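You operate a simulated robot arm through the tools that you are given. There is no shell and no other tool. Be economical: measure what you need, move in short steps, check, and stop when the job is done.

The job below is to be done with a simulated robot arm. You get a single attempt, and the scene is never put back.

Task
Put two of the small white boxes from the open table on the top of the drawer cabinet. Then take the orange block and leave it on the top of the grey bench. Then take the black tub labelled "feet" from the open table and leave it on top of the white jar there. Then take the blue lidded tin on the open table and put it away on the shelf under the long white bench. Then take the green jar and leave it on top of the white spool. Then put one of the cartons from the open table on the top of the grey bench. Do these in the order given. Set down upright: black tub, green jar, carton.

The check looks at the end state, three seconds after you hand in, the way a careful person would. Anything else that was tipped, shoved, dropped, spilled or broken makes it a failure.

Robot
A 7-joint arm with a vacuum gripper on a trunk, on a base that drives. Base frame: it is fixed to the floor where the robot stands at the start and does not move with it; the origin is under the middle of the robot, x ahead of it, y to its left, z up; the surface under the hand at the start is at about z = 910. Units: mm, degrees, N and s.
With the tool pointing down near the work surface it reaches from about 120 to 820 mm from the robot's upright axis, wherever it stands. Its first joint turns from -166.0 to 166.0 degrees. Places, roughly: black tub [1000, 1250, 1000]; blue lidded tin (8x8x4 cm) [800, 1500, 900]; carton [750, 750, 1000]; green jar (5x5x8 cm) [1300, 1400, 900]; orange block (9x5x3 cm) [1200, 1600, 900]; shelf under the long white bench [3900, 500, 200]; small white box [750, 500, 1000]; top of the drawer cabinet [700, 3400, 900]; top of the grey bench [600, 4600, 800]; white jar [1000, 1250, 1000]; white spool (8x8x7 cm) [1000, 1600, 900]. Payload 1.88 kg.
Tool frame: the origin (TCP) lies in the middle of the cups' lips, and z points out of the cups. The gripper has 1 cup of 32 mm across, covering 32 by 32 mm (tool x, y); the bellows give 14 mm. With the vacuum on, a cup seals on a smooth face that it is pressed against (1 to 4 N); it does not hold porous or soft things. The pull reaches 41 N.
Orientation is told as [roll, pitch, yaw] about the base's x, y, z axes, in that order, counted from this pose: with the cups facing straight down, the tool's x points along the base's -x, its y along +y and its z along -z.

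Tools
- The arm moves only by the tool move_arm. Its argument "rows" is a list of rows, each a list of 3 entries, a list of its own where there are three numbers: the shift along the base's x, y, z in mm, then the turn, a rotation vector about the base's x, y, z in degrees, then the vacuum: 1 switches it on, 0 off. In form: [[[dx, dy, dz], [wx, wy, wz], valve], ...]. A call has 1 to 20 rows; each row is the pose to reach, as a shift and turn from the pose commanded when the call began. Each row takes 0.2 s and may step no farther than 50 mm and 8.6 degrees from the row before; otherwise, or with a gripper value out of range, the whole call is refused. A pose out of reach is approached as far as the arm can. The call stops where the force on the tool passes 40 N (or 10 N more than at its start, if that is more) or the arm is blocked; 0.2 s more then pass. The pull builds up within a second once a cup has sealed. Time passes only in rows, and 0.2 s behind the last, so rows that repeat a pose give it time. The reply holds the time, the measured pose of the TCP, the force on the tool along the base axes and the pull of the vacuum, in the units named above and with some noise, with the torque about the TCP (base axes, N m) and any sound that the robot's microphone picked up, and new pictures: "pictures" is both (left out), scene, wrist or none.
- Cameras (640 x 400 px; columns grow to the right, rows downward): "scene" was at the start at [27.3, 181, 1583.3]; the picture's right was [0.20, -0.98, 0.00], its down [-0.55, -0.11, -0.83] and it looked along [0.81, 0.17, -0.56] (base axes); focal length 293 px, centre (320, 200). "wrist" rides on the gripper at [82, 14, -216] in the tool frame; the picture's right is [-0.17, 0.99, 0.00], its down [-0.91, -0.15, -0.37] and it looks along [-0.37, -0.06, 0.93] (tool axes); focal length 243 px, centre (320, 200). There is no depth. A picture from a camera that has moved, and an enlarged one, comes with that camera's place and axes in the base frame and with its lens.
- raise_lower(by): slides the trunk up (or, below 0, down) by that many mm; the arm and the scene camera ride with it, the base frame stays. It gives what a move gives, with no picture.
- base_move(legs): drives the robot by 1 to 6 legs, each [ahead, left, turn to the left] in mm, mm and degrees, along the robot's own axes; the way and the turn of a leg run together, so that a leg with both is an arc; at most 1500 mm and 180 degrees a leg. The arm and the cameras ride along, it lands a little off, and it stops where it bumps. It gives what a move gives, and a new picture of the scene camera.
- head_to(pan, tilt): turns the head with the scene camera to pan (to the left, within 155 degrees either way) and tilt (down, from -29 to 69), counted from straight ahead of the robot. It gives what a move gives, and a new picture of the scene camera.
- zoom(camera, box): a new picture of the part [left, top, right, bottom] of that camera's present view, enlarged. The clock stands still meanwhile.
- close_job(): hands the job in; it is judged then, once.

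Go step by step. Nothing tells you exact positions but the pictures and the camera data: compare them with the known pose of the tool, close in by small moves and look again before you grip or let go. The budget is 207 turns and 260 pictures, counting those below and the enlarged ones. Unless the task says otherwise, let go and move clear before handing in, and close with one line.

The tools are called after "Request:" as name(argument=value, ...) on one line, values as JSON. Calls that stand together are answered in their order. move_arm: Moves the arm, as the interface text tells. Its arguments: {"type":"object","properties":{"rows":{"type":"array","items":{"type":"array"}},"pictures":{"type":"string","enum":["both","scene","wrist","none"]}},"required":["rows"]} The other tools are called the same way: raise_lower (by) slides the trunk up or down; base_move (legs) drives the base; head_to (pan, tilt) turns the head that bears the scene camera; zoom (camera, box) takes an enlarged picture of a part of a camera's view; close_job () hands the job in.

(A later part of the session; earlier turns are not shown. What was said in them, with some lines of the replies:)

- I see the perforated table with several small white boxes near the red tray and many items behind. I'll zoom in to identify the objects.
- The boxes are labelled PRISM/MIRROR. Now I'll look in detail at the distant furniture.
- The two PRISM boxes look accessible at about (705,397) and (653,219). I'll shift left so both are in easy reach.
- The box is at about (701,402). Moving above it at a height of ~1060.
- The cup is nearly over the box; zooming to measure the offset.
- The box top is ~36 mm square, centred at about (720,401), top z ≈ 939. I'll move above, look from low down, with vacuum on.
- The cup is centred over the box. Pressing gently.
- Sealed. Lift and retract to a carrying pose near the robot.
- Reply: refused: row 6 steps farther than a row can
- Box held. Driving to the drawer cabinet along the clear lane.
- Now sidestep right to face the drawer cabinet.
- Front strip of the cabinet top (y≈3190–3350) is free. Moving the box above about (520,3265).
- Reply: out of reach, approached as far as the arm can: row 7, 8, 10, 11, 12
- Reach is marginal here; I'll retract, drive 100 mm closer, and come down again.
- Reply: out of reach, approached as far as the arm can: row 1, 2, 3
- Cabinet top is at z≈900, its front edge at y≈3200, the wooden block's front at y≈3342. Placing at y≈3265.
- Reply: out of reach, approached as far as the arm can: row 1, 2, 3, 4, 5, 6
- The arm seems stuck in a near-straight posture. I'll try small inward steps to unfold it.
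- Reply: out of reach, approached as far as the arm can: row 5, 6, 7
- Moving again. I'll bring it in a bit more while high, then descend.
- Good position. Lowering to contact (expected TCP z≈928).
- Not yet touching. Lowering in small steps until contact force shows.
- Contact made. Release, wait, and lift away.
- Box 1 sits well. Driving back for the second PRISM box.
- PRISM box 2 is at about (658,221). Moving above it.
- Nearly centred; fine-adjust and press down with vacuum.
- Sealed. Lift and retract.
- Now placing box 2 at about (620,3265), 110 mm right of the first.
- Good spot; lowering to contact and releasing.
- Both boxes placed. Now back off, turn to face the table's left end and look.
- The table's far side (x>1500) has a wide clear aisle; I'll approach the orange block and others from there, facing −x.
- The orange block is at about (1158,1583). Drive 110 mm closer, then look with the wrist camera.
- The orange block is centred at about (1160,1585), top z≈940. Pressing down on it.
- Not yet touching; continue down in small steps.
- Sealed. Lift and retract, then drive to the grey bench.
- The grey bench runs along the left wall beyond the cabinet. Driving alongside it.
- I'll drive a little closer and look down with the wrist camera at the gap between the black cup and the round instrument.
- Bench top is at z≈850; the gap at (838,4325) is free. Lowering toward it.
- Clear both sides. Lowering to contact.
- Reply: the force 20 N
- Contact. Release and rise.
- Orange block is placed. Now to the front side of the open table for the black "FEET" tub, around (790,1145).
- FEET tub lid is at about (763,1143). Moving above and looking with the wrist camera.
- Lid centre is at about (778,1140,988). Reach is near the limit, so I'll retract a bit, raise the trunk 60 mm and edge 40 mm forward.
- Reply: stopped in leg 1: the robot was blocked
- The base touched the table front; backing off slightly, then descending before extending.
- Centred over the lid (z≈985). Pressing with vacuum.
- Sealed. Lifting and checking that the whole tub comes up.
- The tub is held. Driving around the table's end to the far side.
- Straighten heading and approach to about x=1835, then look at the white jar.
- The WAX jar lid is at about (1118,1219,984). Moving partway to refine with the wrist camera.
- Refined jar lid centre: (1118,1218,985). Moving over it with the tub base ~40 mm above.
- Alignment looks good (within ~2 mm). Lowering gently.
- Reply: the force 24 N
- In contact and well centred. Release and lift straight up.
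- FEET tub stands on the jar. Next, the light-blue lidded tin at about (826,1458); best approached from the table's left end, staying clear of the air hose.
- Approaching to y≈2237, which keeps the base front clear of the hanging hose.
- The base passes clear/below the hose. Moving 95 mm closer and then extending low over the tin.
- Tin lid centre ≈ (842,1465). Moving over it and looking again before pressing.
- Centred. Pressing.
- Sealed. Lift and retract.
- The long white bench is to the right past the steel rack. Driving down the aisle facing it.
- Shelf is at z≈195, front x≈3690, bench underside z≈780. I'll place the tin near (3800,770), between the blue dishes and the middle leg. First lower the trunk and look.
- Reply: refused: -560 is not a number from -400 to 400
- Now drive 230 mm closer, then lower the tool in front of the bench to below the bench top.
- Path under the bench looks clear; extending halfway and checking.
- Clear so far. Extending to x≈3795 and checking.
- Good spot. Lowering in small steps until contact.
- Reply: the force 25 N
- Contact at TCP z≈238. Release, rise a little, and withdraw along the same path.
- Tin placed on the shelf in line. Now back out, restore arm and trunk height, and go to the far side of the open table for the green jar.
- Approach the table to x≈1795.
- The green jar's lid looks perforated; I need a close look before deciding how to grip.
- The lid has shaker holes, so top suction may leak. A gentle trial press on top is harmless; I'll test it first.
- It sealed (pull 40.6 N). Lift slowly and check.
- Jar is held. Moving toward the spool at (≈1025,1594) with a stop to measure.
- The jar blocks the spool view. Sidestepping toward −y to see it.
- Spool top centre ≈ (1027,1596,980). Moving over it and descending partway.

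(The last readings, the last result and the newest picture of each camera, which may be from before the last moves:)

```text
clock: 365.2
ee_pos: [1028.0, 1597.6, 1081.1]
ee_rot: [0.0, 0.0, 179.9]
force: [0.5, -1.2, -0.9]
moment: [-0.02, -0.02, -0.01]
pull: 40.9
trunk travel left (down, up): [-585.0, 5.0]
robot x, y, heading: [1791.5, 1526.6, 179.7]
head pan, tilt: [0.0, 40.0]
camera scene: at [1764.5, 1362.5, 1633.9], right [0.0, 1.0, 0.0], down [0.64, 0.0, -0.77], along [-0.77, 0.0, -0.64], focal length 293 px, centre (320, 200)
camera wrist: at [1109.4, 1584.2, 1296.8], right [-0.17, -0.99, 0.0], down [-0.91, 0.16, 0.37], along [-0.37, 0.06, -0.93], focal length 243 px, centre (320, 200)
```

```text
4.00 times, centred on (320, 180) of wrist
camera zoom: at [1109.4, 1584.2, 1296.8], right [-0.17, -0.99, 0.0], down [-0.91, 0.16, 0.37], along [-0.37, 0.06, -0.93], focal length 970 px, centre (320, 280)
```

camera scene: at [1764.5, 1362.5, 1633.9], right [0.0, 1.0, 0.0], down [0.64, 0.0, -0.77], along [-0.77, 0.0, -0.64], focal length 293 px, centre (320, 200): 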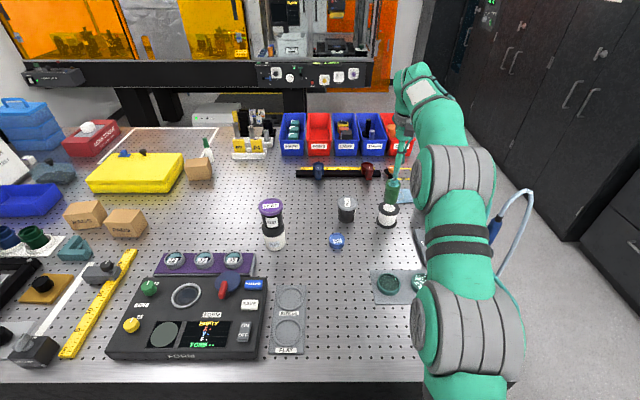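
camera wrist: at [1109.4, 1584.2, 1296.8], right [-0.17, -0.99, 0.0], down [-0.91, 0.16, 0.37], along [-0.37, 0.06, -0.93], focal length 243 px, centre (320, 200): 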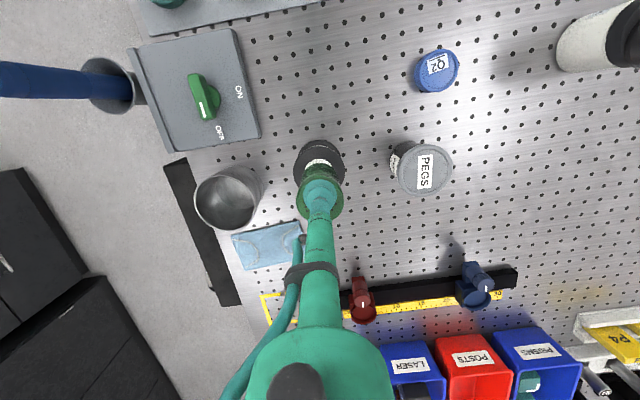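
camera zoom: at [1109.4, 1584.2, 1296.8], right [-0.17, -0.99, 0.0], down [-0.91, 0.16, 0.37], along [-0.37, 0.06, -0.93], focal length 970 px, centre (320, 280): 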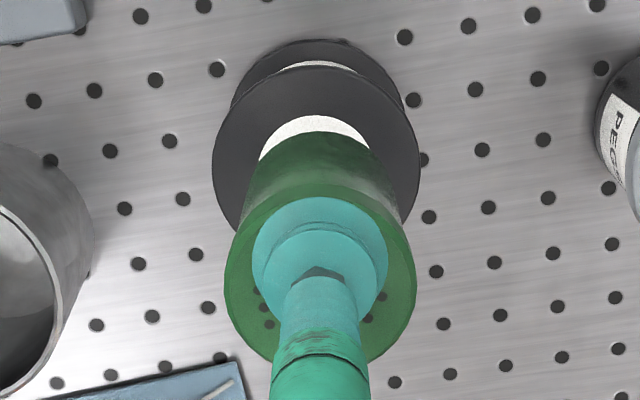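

Aligned. Lowering gently to contact.

Request:
move_arm(rows=[[[0, -1, -10], [0, 0, 0], 1], [[0, -1, -17], [0, 0, 0], 1], [[0, -1, -21], [0, 0, 0], 1], [[0, -1, -24], [0, 0, 0], 1], [[0, -1, -24], [0, 0, 0], 1]], pictures="none")

Request:
zoom(camera="scene", box=[330, 180, 442, 250])

```text
clock: 366.4
ee_pos: [1029.2, 1596.1, 1057.2]
ee_rot: [0.1, 0.1, 179.7]
force: [-0.3, -0.7, -0.8]
moment: [0.01, -0.03, 0.01]
pull: 40.5
trunk travel left (down, up): [-585.0, 5.0]
robot x, y, heading: [1790.7, 1526.3, 179.8]
head pan, tilt: [0.0, 40.0]
```

```text
5.71 times, centred on (386, 215) of scene
camera zoom: at [1764.6, 1362.5, 1633.9], right [0.0, 1.0, 0.0], down [0.64, 0.0, -0.77], along [-0.77, 0.0, -0.64], focal length 1677 px, centre (-57, 114)
```

zoom: 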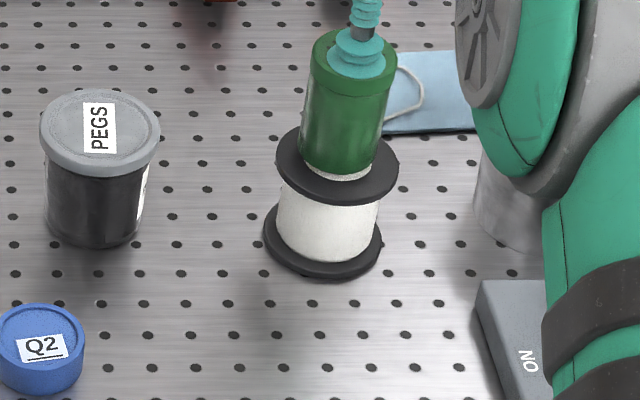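

Request:
move_arm(rows=[[[0, 0, -2], [0, 0, 0], 1], [[0, 0, -4], [0, 0, 0], 1], [[0, 0, -4], [0, 0, 0], 1]], pictures="none")

```text
clock: 367.2
ee_pos: [1026.9, 1596.9, 1052.9]
ee_rot: [0.0, 0.0, 179.8]
force: [-0.8, 0.3, -0.7]
moment: [0.0, 0.0, 0.0]
pull: 41.2
trunk travel left (down, up): [-585.0, 5.0]
robot x, y, heading: [1785.4, 1526.9, 179.9]
head pan, tilt: [0.0, 40.0]
```

Request:
move_arm(rows=[[[0, 0, -2], [0, 0, 0], 1], [[0, 0, -4], [0, 0, 0], 1], [[0, 0, -4], [0, 0, 0], 1]], pictures="none")

Request:
zoom(camera="scene", box=[330, 180, 442, 250])

```text
clock: 368.0
ee_pos: [1027.8, 1596.5, 1049.5]
ee_rot: [0.0, 0.0, 179.8]
force: [0.3, -0.4, 2.5]
moment: [-0.04, 0.04, -0.02]
pull: 40.2
trunk travel left (down, up): [-585.0, 5.0]
robot x, y, heading: [1788.8, 1526.1, 179.7]
head pan, tilt: [0.0, 40.0]
```

```text
5.71 times, centred on (386, 215) of scene
camera zoom: at [1765.0, 1362.4, 1634.0], right [0.0, 1.0, 0.0], down [0.64, 0.0, -0.77], along [-0.77, 0.0, -0.64], focal length 1677 px, centre (-57, 114)
```

zoom: 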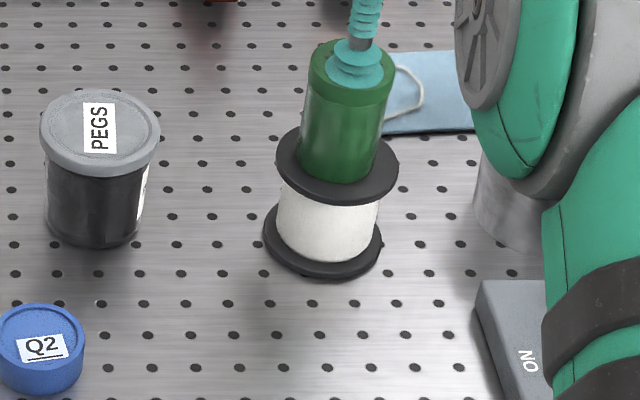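

Contact made, jar centred on the spool. Settle 1 mm more, release, and lift straight.

Request:
move_arm(rows=[[[0, 0, -1], [0, 0, 0], 1], [[0, 0, -1], [0, 0, 0], 0], [[0, 0, -1], [0, 0, 0], 0], [[0, 0, -1], [0, 0, 0], 0], [[0, 0, -1], [0, 0, 0], 0], [[0, 0, 2], [0, 0, 0], 0], [[0, 0, 8], [0, 0, 0], 0], [[0, 0, 20], [0, 0, 0], 0], [[0, 0, 50], [0, 0, 0], 0], [[0, 0, 90], [0, 0, 0], 0], [[20, 0, 120], [0, 0, 0], 0], [[60, 0, 140], [0, 0, 0], 0], [[100, 0, 160], [0, 0, 0], 0], [[140, 0, 170], [0, 0, 0], 0], [[180, 0, 180], [0, 0, 0], 0], [[220, 0, 180], [0, 0, 0], 0], [[260, 0, 180], [0, 0, 0], 0], [[300, 0, 180], [0, 0, 0], 0]], pictures="scene")

Request:
zoom(camera="scene", box=[330, 180, 442, 250])

```text
clock: 371.8
ee_pos: [1328.6, 1596.2, 1228.3]
ee_rot: [0.0, 0.1, 179.8]
force: [0.9, 0.6, 0.7]
moment: [0.03, 0.0, 0.01]
pull: 0.1
trunk travel left (down, up): [-585.0, 5.0]
robot x, y, heading: [1789.7, 1526.5, 179.9]
head pan, tilt: [0.0, 40.0]
camera scene: at [1765.1, 1362.4, 1633.9], right [0.0, 1.0, 0.0], down [0.64, 0.0, -0.77], along [-0.77, 0.0, -0.64], focal length 293 px, centre (320, 200)
```

scene: 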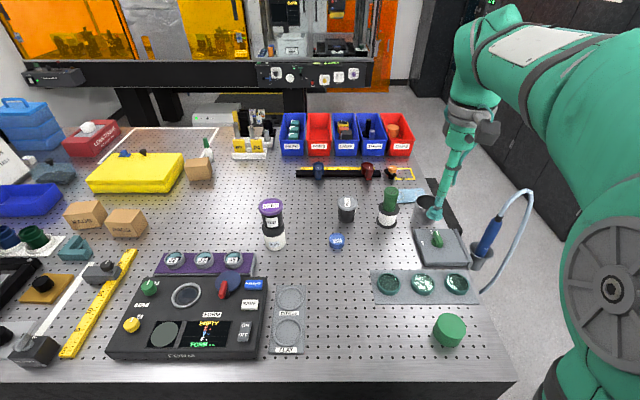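

```text
5.71 times, centred on (386, 215) of scene
camera zoom: at [1765.1, 1362.4, 1633.9], right [0.0, 1.0, 0.0], down [0.64, 0.0, -0.77], along [-0.77, 0.0, -0.64], focal length 1677 px, centre (-57, 114)
```

zoom: 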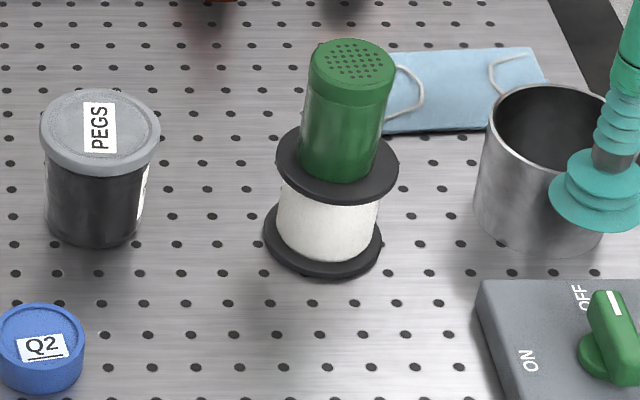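

Green jar done. Next a carton: the one at about (1084,738) is reachable from this side. Driving along.

Request:
base_move(legs=[[-40, 0, 0], [0, 760, 0]])

Request:
zoom(camera="scene", box=[180, 130, 400, 268])

```text
clock: 376.4
ee_pos: [1363.4, 826.3, 1227.8]
ee_rot: [0.0, 0.0, 179.6]
force: [-0.2, 0.9, -0.5]
moment: [-0.02, -0.01, -0.02]
pull: 0.0
trunk travel left (down, up): [-585.0, 5.0]
robot x, y, heading: [1824.7, 758.9, 179.6]
head pan, tilt: [0.0, 40.0]
camera scene: at [1799.5, 589.8, 1633.9], right [0.01, 1.0, 0.0], down [0.64, 0.0, -0.77], along [-0.77, 0.01, -0.64], focal length 293 px, centre (320, 200)
```

scene: 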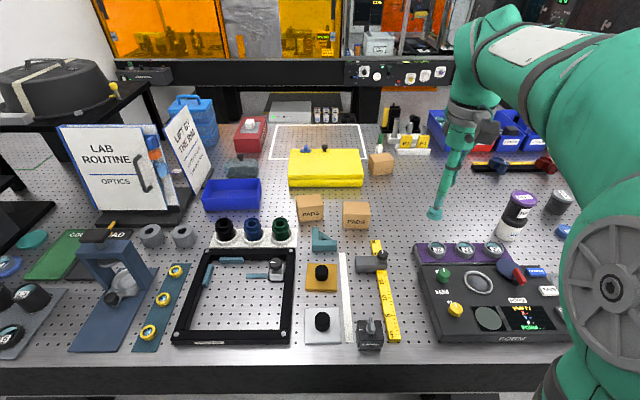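

```text
2.90 times, centred on (290, 199) of scene
camera zoom: at [1799.5, 589.8, 1633.9], right [0.01, 1.0, 0.0], down [0.64, 0.0, -0.77], along [-0.77, 0.01, -0.64], focal length 850 px, centre (407, 203)
```

zoom: 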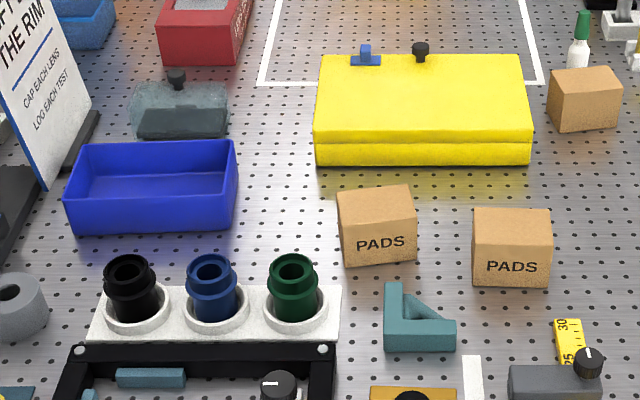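

The right PADS carton: top centre ≈ (1062,718), top z≈985. Closing in and checking with the wrist camera.

Request:
base_move(legs=[[40, 0, 0]])

Request:
move_arm(rows=[[[-40, -15, -20], [0, 0, 0], 0], [[-80, -30, -40], [0, 0, 0], 0], [[-120, -45, -60], [0, 0, 0], 0], [[-160, -60, -80], [0, 0, 0], 0], [[-200, -75, -100], [0, 0, 0], 0], [[-230, -90, -120], [0, 0, 0], 0], [[-250, -105, -140], [0, 0, 0], 0]])

Request:
zoom(camera="wrist", box=[220, 130, 420, 255])

Request:
zoom(camera="scene", box=[296, 170, 424, 250])

```text
clock: 377.3
ee_pos: [1323.0, 826.2, 1228.7]
ee_rot: [0.1, 0.1, 179.7]
force: [0.6, 0.3, 0.8]
moment: [0.02, -0.01, -0.02]
pull: 0.1
trunk travel left (down, up): [-585.0, 5.0]
robot x, y, heading: [1787.5, 753.9, 179.7]
head pan, tilt: [0.0, 40.0]
camera scene: at [1758.7, 590.2, 1633.9], right [0.01, 1.0, 0.0], down [0.64, 0.0, -0.77], along [-0.77, 0.01, -0.64], focal length 293 px, centre (320, 200)
```

scene: 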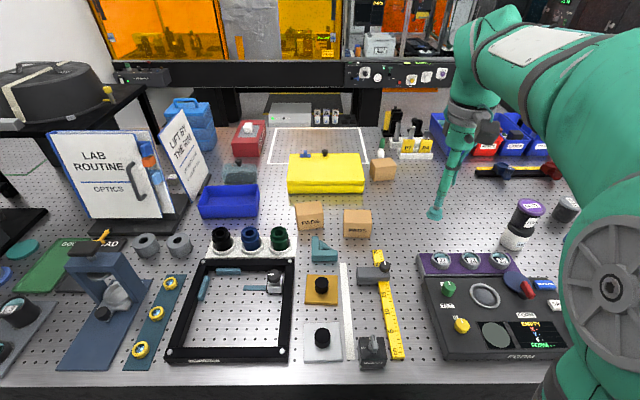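

```text
clock: 378.9
ee_pos: [1073.2, 720.9, 1087.7]
ee_rot: [0.1, 0.2, 179.6]
force: [-0.2, 0.6, 0.3]
moment: [-0.02, 0.02, 0.06]
pull: 0.2
trunk travel left (down, up): [-585.0, 5.0]
robot x, y, heading: [1785.0, 754.6, 179.7]
head pan, tilt: [0.0, 40.0]
camera scene: at [1759.0, 590.2, 1633.9], right [0.01, 1.0, 0.0], down [0.64, 0.0, -0.77], along [-0.77, 0.01, -0.64], focal length 293 px, centre (320, 200)
camera wrist: at [1155.4, 709.0, 1303.1], right [-0.17, -0.98, 0.0], down [-0.91, 0.16, 0.37], along [-0.37, 0.07, -0.93], focal length 243 px, centre (320, 200)
```

scene: 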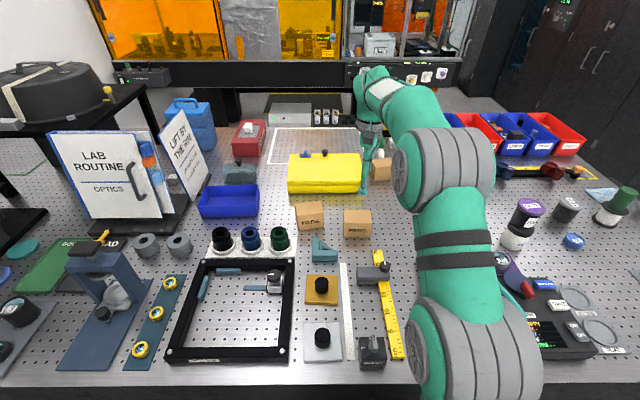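
wrist: 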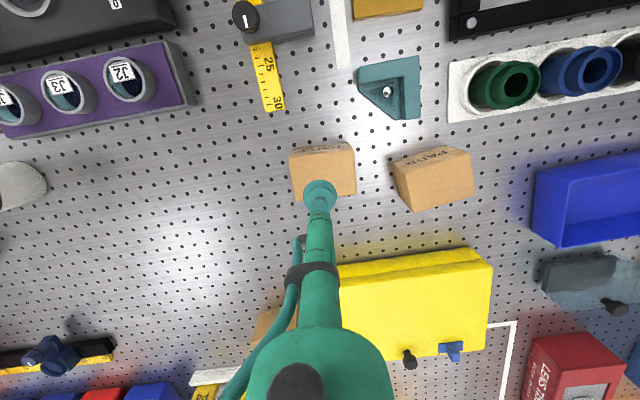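

```text
3.20 times, centred on (320, 192) of wrist
camera zoom: at [1155.4, 709.0, 1303.1], right [-0.17, -0.98, 0.0], down [-0.91, 0.16, 0.37], along [-0.37, 0.07, -0.93], focal length 776 px, centre (320, 224)
```

zoom: 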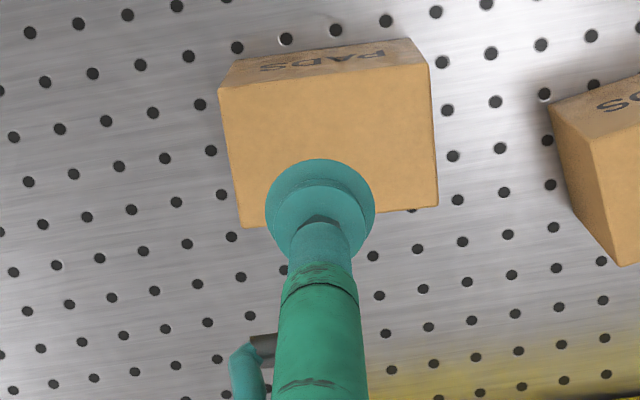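

```text
5.00 times, centred on (360, 210) of scene
camera zoom: at [1759.0, 590.2, 1633.9], right [0.01, 1.0, 0.0], down [0.64, 0.0, -0.77], along [-0.77, 0.01, -0.64], focal length 1467 px, centre (120, 150)
```

zoom: 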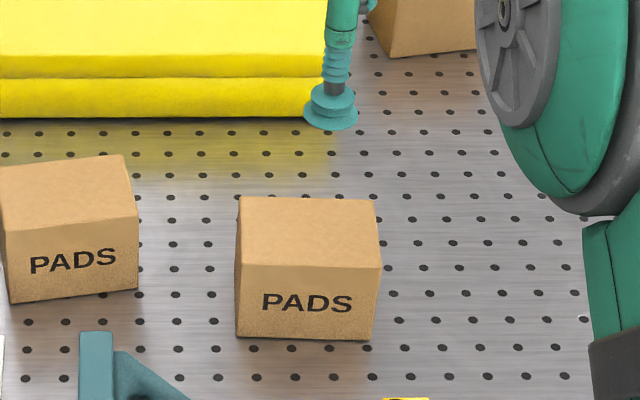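

Carton top centre ≈ (1060,721,979). Pressing on its centre.

Request:
move_arm(rows=[[[-8, 0, -40], [0, 0, 0], 0], [[-12.5, 0, -75], [0, 0, 0], 1], [[-12.5, 0, -95], [0, 0, 0], 1], [[-12.5, 0, -104], [0, 0, 0], 1], [[-12.5, 0, -108], [0, 0, 0], 1], [[-12.5, 0, -111], [0, 0, 0], 1], [[-12.5, 0, -111], [0, 0, 0], 1], [[-12.5, 0, -111], [0, 0, 0], 1]], pictures="none")

```text
clock: 380.7
ee_pos: [1061.3, 721.3, 979.6]
ee_rot: [0.0, -0.1, 179.6]
force: [-1.1, -0.9, 11.5]
moment: [-0.02, -0.03, -0.1]
pull: 41.3
trunk travel left (down, up): [-585.0, 5.0]
robot x, y, heading: [1784.5, 757.6, 179.7]
head pan, tilt: [0.0, 40.0]
```

Sealed. Lift and retract.

Request:
move_arm(rows=[[[0, 0, 10], [0, 0, 0], 1], [[0, 0, 35], [0, 0, 0], 1], [[0, 0, 75], [0, 0, 0], 1], [[15, 0, 115], [0, 0, 0], 1], [[40, 0, 150], [0, 0, 0], 1], [[75, 0, 180], [0, 0, 0], 1], [[110, 0, 210], [0, 0, 0], 1], [[145, 0, 240], [0, 0, 0], 1], [[185, 0, 260], [0, 0, 0], 1], [[225, 0, 265], [0, 0, 0], 1], [[265, 0, 265], [0, 0, 0], 1], [[300, 0, 265], [0, 0, 0], 1]])

```text
clock: 383.3
ee_pos: [1361.0, 721.0, 1243.5]
ee_rot: [0.0, 0.1, 179.5]
force: [-0.3, -0.1, -0.8]
moment: [0.03, 0.02, 0.0]
pull: 41.2
trunk travel left (down, up): [-585.0, 5.0]
robot x, y, heading: [1786.1, 757.1, 179.4]
head pan, tilt: [0.0, 40.0]
camera scene: at [1759.9, 590.2, 1633.9], right [0.01, 1.0, 0.0], down [0.64, 0.0, -0.77], along [-0.77, 0.01, -0.64], focal length 293 px, centre (320, 200)
camera wrist: at [1443.3, 708.4, 1458.1], right [-0.17, -0.98, 0.0], down [-0.91, 0.16, 0.37], along [-0.37, 0.06, -0.93], focal length 243 px, centre (320, 200)
```

scene: 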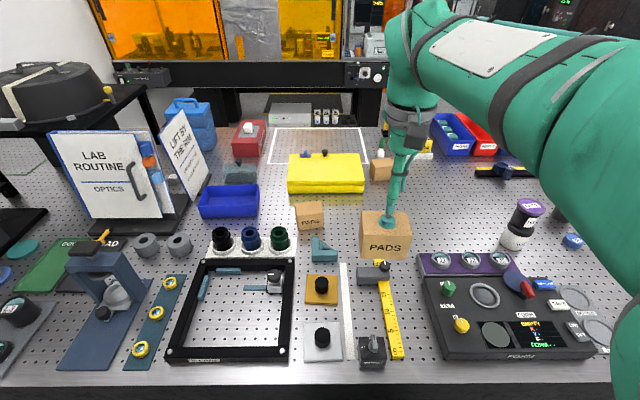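
wrist: 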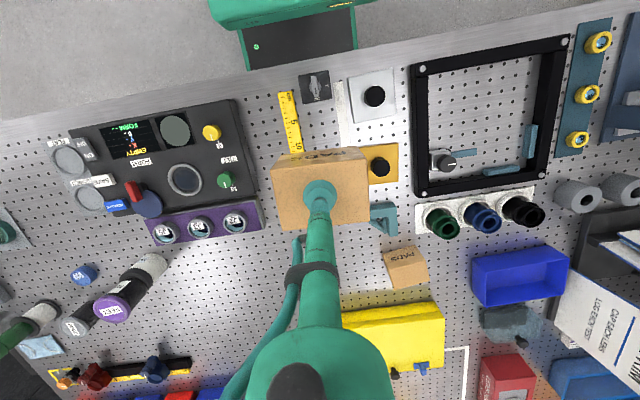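

Carton held. Driving to the grey bench.

Request:
base_move(legs=[[-170, 0, 0.4], [0, -1500, 0], [0, -1500, 0], [0, -450, 0]])

Request:
head_to(pan=0, tilt=35)

```text
clock: 401.1
ee_pos: [1506.0, 4149.0, 1242.8]
ee_rot: [0.0, 0.2, -179.7]
force: [0.8, -0.1, -0.5]
moment: [0.0, -0.04, 0.0]
pull: 40.8
trunk travel left (down, up): [-585.0, 5.0]
robot x, y, heading: [1932.9, 4186.2, -179.9]
head pan, tilt: [0.0, 40.0]
camera scene: at [1906.9, 4023.4, 1634.0], right [-0.01, 1.0, 0.0], down [0.64, 0.0, -0.77], along [-0.77, 0.0, -0.64], focal length 293 px, centre (320, 200)
```

scene: 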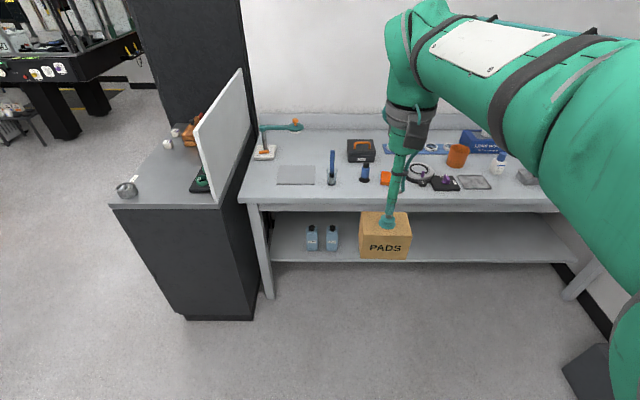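

```text
clock: 401.7
ee_pos: [1507.1, 4150.1, 1241.4]
ee_rot: [0.1, 0.0, -179.6]
force: [0.0, -0.7, -0.2]
moment: [0.03, 0.0, -0.04]
pull: 41.0
trunk travel left (down, up): [-585.0, 5.0]
robot x, y, heading: [1932.7, 4190.9, -179.8]
head pan, tilt: [0.0, 35.0]
camera scene: at [1903.8, 4023.2, 1641.5], right [-0.01, 1.0, 0.0], down [0.57, 0.0, -0.82], along [-0.82, 0.0, -0.57], focal length 293 px, centre (320, 200)
```

scene: 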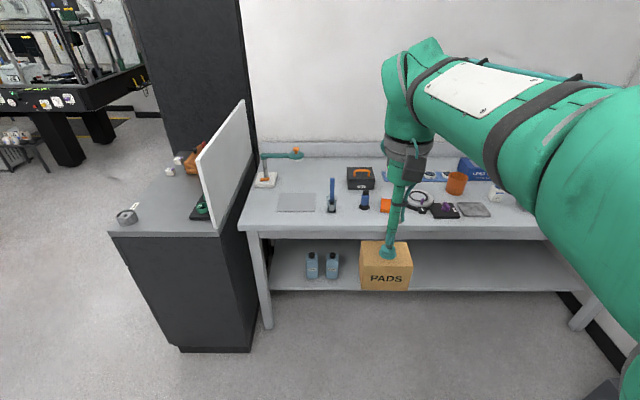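

Request:
base_move(legs=[[490, -50, 0]])

Request:
zoom(camera="scene", box=[180, 190, 420, 340])

Request:
move_arm(rows=[[[-40, -10, 0], [0, 0, 0], 1], [[-80, -20, 0], [0, 0, 0], 1], [[-120, -30, 0], [0, 0, 0], 1], [[-160, -40, 0], [0, 0, 0], 1], [[-200, -50, 0], [0, 0, 0], 1]])

```text
clock: 404.6
ee_pos: [1014.6, 4196.7, 1241.8]
ee_rot: [0.0, 0.0, -179.7]
force: [0.1, 0.1, -0.3]
moment: [-0.03, -0.02, 0.01]
pull: 41.2
trunk travel left (down, up): [-585.0, 5.0]
robot x, y, heading: [1441.3, 4233.5, -179.7]
head pan, tilt: [0.0, 35.0]
camera scene: at [1411.9, 4070.4, 1641.5], right [0.0, 1.0, 0.0], down [0.57, 0.0, -0.82], along [-0.82, 0.0, -0.57], focal length 293 px, centre (320, 200)
```

scene: 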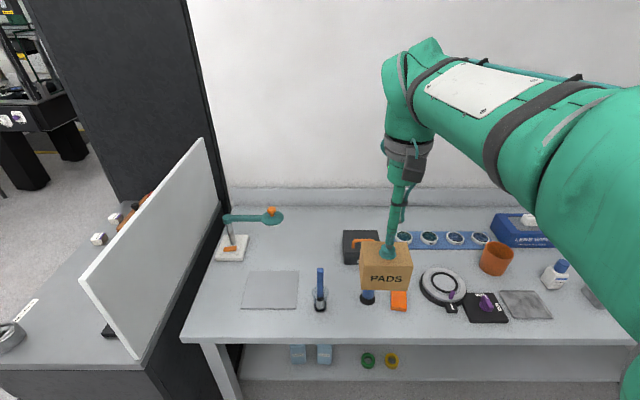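

```text
2.67 times, centred on (300, 265) of scene
camera zoom: at [1411.9, 4070.4, 1641.5], right [0.0, 1.0, 0.0], down [0.57, 0.0, -0.82], along [-0.82, 0.0, -0.57], focal length 782 px, centre (373, 27)
```

zoom: 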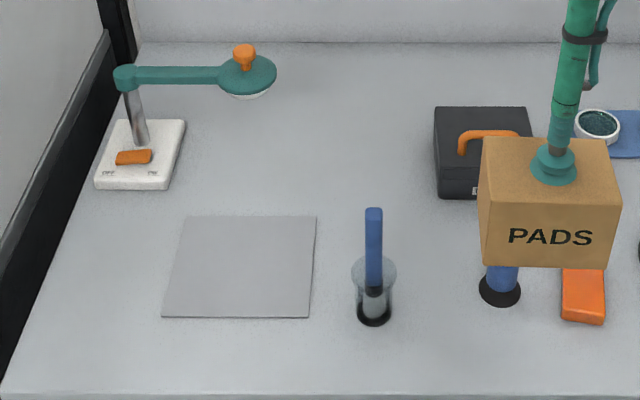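

```text
clock: 405.8
ee_pos: [812.9, 4146.6, 1241.9]
ee_rot: [0.0, 0.2, -179.6]
force: [0.1, 0.2, -0.7]
moment: [0.0, 0.01, -0.01]
pull: 40.1
trunk travel left (down, up): [-585.0, 5.0]
robot x, y, heading: [1436.5, 4236.7, -179.9]
head pan, tilt: [0.0, 35.0]
camera scene: at [1411.4, 4070.2, 1641.4], right [0.0, 1.0, 0.0], down [0.57, 0.0, -0.82], along [-0.82, 0.0, -0.57], focal length 293 px, centre (320, 200)
camera wrist: at [894.7, 4134.7, 1458.1], right [-0.16, -0.99, 0.0], down [-0.92, 0.15, 0.37], along [-0.37, 0.06, -0.93], focal length 243 px, centre (320, 200)
```

scene: 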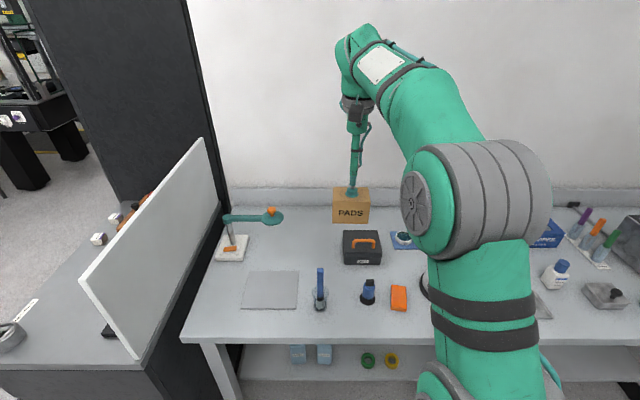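
wrist: 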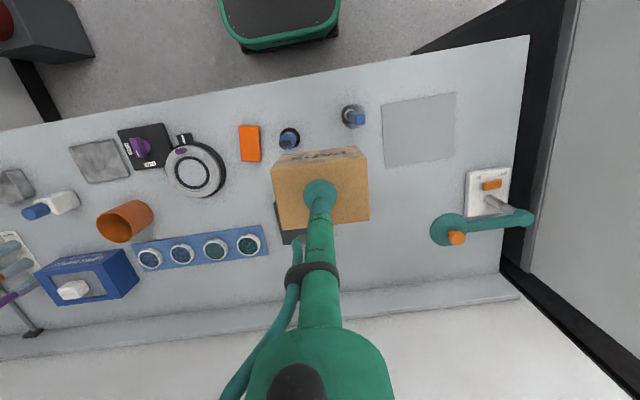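

There's a free area at about (695,4068), left of the toolbox and behind the pen cup. Driving 80 mm closer, then positioning above it.

Request:
base_move(legs=[[80, 0, 0]])

Request:
move_arm(rows=[[[-12, -25, 0], [0, 0, 0], 1], [[-25, -50, 0], [0, 0, 0], 1], [[-38, -78, -10], [0, 0, 0], 1], [[-38, -78, -55], [0, 0, 0], 1], [[-38, -78, -100], [0, 0, 0], 1], [[-38, -78, -145], [0, 0, 0], 1], [[-38, -78, -190], [0, 0, 0], 1]])

```text
clock: 406.9
ee_pos: [734.5, 4146.3, 1242.4]
ee_rot: [0.0, 0.2, -179.8]
force: [-0.5, -0.4, -0.1]
moment: [0.03, -0.02, 0.0]
pull: 40.4
trunk travel left (down, up): [-585.0, 5.0]
robot x, y, heading: [1357.6, 4233.7, -180.0]
head pan, tilt: [0.0, 35.0]
camera scene: at [1331.5, 4070.0, 1641.4], right [0.0, 1.0, 0.0], down [0.57, 0.0, -0.82], along [-0.82, 0.0, -0.57], focal length 293 px, centre (320, 200)
```

scene: 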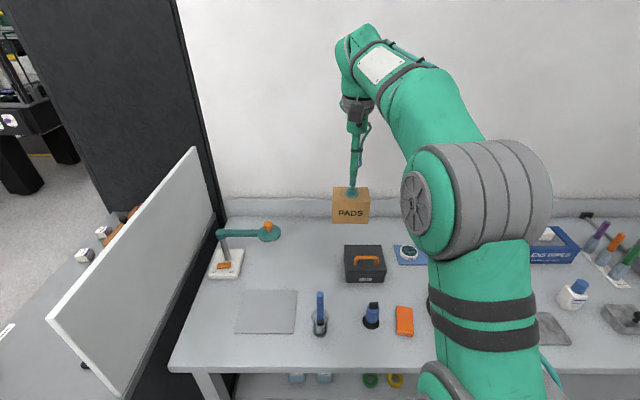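

```text
clock: 408.5
ee_pos: [695.4, 4068.3, 1052.4]
ee_rot: [0.0, 0.1, -179.8]
force: [-0.1, 0.2, -0.4]
moment: [-0.02, -0.01, 0.0]
pull: 40.5
trunk travel left (down, up): [-585.0, 5.0]
robot x, y, heading: [1358.3, 4231.8, -179.8]
head pan, tilt: [0.0, 35.0]
camera scene: at [1332.2, 4070.0, 1641.5], right [0.0, 1.0, 0.0], down [0.57, 0.0, -0.82], along [-0.82, 0.0, -0.57], focal length 293 px, centre (320, 200)
camera wrist: at [778.3, 4056.7, 1268.6], right [-0.16, -0.99, 0.0], down [-0.92, 0.15, 0.37], along [-0.37, 0.06, -0.93], focal length 243 px, centre (320, 200)
```

scene: 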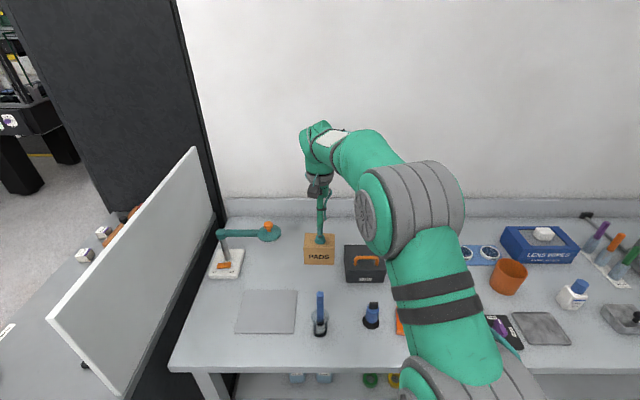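
wrist: 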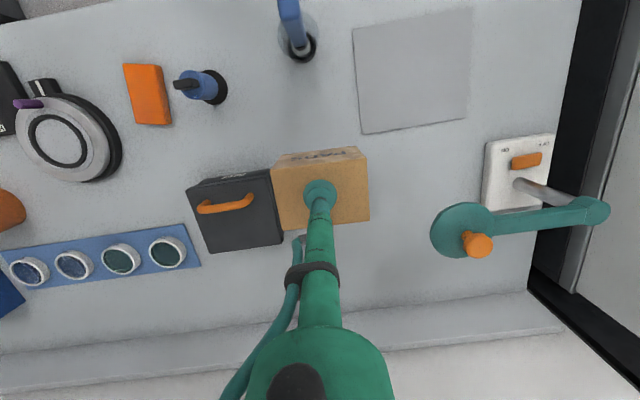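

Shifting to (682,4056) to balance the clearances, then lowering.

Request:
move_arm(rows=[[[-13, -12, -40], [0, 0, 0], 1], [[-13, -12, -80], [0, 0, 0], 1], [[-13, -12, -105], [0, 0, 0], 1]])

Request:
zoom(camera="scene", box=[220, 210, 412, 330])

```text
clock: 409.3
ee_pos: [682.5, 4056.3, 947.3]
ee_rot: [0.1, 0.1, -179.9]
force: [0.8, -0.1, -0.2]
moment: [-0.02, -0.02, -0.01]
pull: 40.9
trunk travel left (down, up): [-585.0, 5.0]
robot x, y, heading: [1359.4, 4235.0, -179.6]
head pan, tilt: [0.0, 35.0]
camera scene: at [1332.4, 4070.1, 1641.5], right [0.0, 1.0, 0.0], down [0.57, 0.0, -0.82], along [-0.82, 0.0, -0.57], focal length 293 px, centre (320, 200)
camera wrist: at [764.9, 4044.6, 1163.4], right [-0.16, -0.99, 0.0], down [-0.92, 0.15, 0.37], along [-0.37, 0.06, -0.93], focal length 243 px, centre (320, 200)
```

scene: 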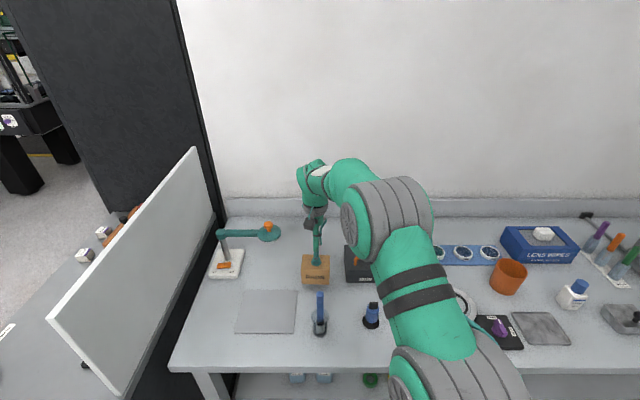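
wrist: 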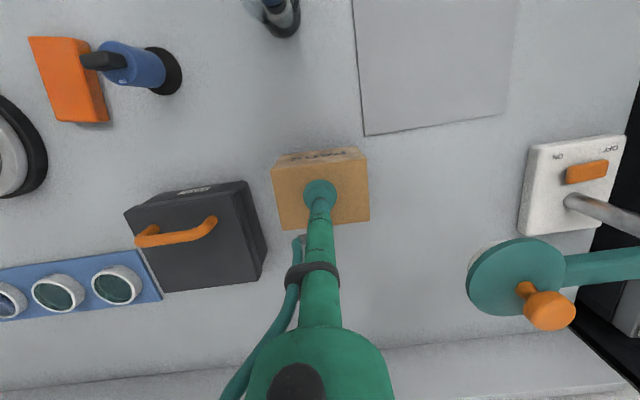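

```text
3.33 times, centred on (316, 270) of scene
camera zoom: at [1332.4, 4070.1, 1641.5], right [0.0, 1.0, 0.0], down [0.57, 0.0, -0.82], along [-0.82, 0.0, -0.57], focal length 978 px, centre (333, -33)
```

zoom: 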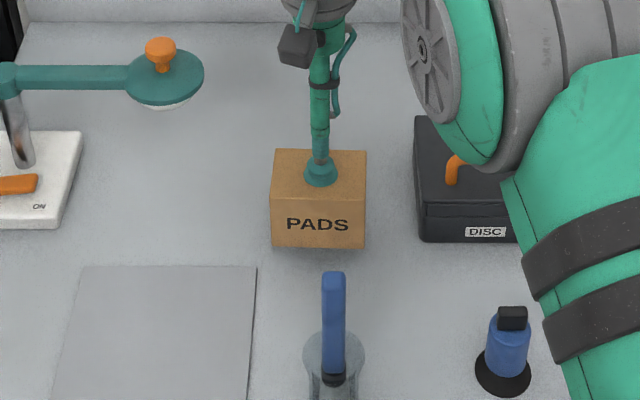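

All clear. Lowering to contact.

Request:
move_arm(rows=[[[0, 0, -15], [0, 0, 0], 1], [[0, 0, -22], [0, 0, 0], 1], [[0, 0, -26], [0, 0, 0], 1], [[0, 0, -28], [0, 0, 0], 1], [[0, 0, -28], [0, 0, 0], 1]], pictures="none")

```text
clock: 410.5
ee_pos: [683.9, 4057.8, 920.9]
ee_rot: [0.0, 0.1, -179.8]
force: [-0.3, 1.3, 3.9]
moment: [0.02, 0.04, -0.02]
pull: 41.1
trunk travel left (down, up): [-585.0, 5.0]
robot x, y, heading: [1357.9, 4234.9, -179.9]
head pan, tilt: [0.0, 35.0]
```

Contact. Release and withdraw.

Request:
move_arm(rows=[[[0, 0, -1], [0, 0, 0], 1], [[0, 0, -1], [0, 0, 0], 0], [[0, 0, -1], [0, 0, 0], 0], [[0, 0, -1], [0, 0, 0], 0], [[0, 0, -1], [0, 0, 0], 0], [[0, 0, 3], [0, 0, 0], 0], [[0, 0, 12], [0, 0, 0], 0], [[0, 0, 40], [0, 0, 0], 0], [[0, 0, 80], [0, 0, 0], 0], [[0, 0, 125], [0, 0, 0], 0], [[0, 5, 170], [0, 0, 0], 0], [[10, 15, 215], [0, 0, 0], 0], [[30, 25, 255], [0, 0, 0], 0], [[65, 35, 285], [0, 0, 0], 0], [[105, 45, 300], [0, 0, 0], 0], [[145, 55, 310], [0, 0, 0], 0], [[190, 65, 310], [0, 0, 0], 0], [[235, 75, 310], [0, 0, 0], 0], [[280, 85, 310], [0, 0, 0], 0], [[320, 95, 310], [0, 0, 0], 0]], pictures="scene")

Request:
zoom(camera="scene", box=[220, 210, 412, 330])

```text
clock: 414.7
ee_pos: [1004.3, 4151.9, 1228.0]
ee_rot: [0.0, 0.1, -179.7]
force: [0.3, 0.1, 0.2]
moment: [-0.02, -0.03, 0.01]
pull: 0.2
trunk travel left (down, up): [-585.0, 5.0]
robot x, y, heading: [1356.1, 4235.9, -179.5]
head pan, tilt: [0.0, 35.0]
camera scene: at [1332.8, 4070.2, 1641.5], right [0.0, 1.0, 0.0], down [0.57, 0.0, -0.82], along [-0.82, 0.0, -0.57], focal length 293 px, centre (320, 200)
```

scene: 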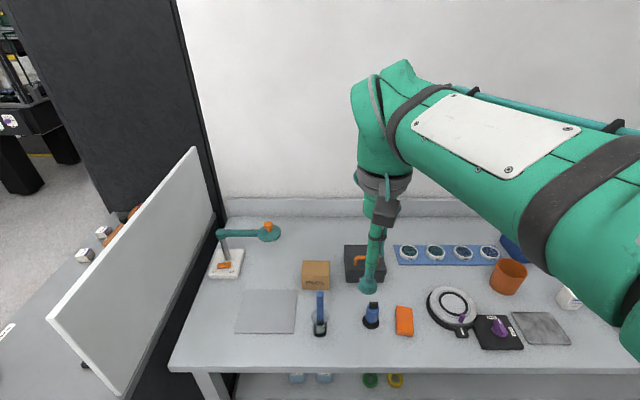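

```text
3.33 times, centred on (316, 270) of scene
camera zoom: at [1332.8, 4070.2, 1641.5], right [0.0, 1.0, 0.0], down [0.57, 0.0, -0.82], along [-0.82, 0.0, -0.57], focal length 978 px, centre (333, -33)
```

zoom: 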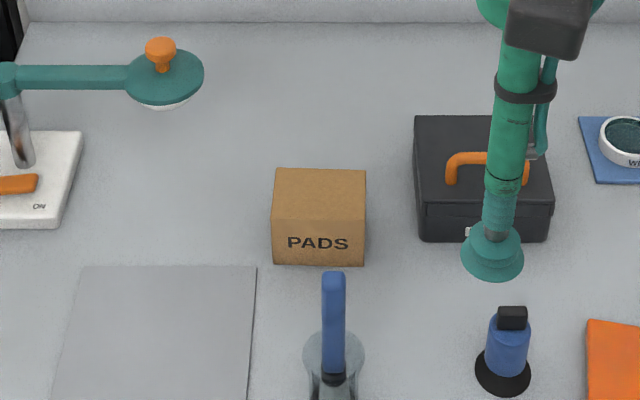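

The carton stands upright on the grey bench and every item is in place. I'll back clear and hand in.

Request:
base_move(legs=[[-250, 0, 0]])

Request:
close_job()

```text
clock: 416.5
ee_pos: [1253.6, 4152.0, 1229.0]
ee_rot: [0.0, 0.0, -179.9]
force: [0.3, -0.4, -0.3]
moment: [0.01, 0.03, -0.03]
pull: 0.1
trunk travel left (down, up): [-585.0, 5.0]
robot x, y, heading: [1613.8, 4238.1, -180.1]
head pan, tilt: [0.0, 35.0]
camera scene: at [1583.0, 4070.8, 1641.5], right [0.0, 1.0, 0.0], down [0.57, 0.0, -0.82], along [-0.82, 0.0, -0.57], focal length 293 px, centre (320, 200)
```

scene: 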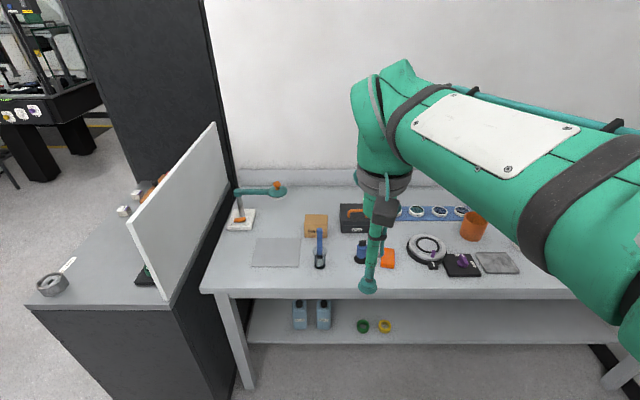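

```text
The job is handed in.
```

All six placements were done in the order given, with the tub, jar and carton upright; the base once lightly bumped the front of the open table, and I saw nothing move.
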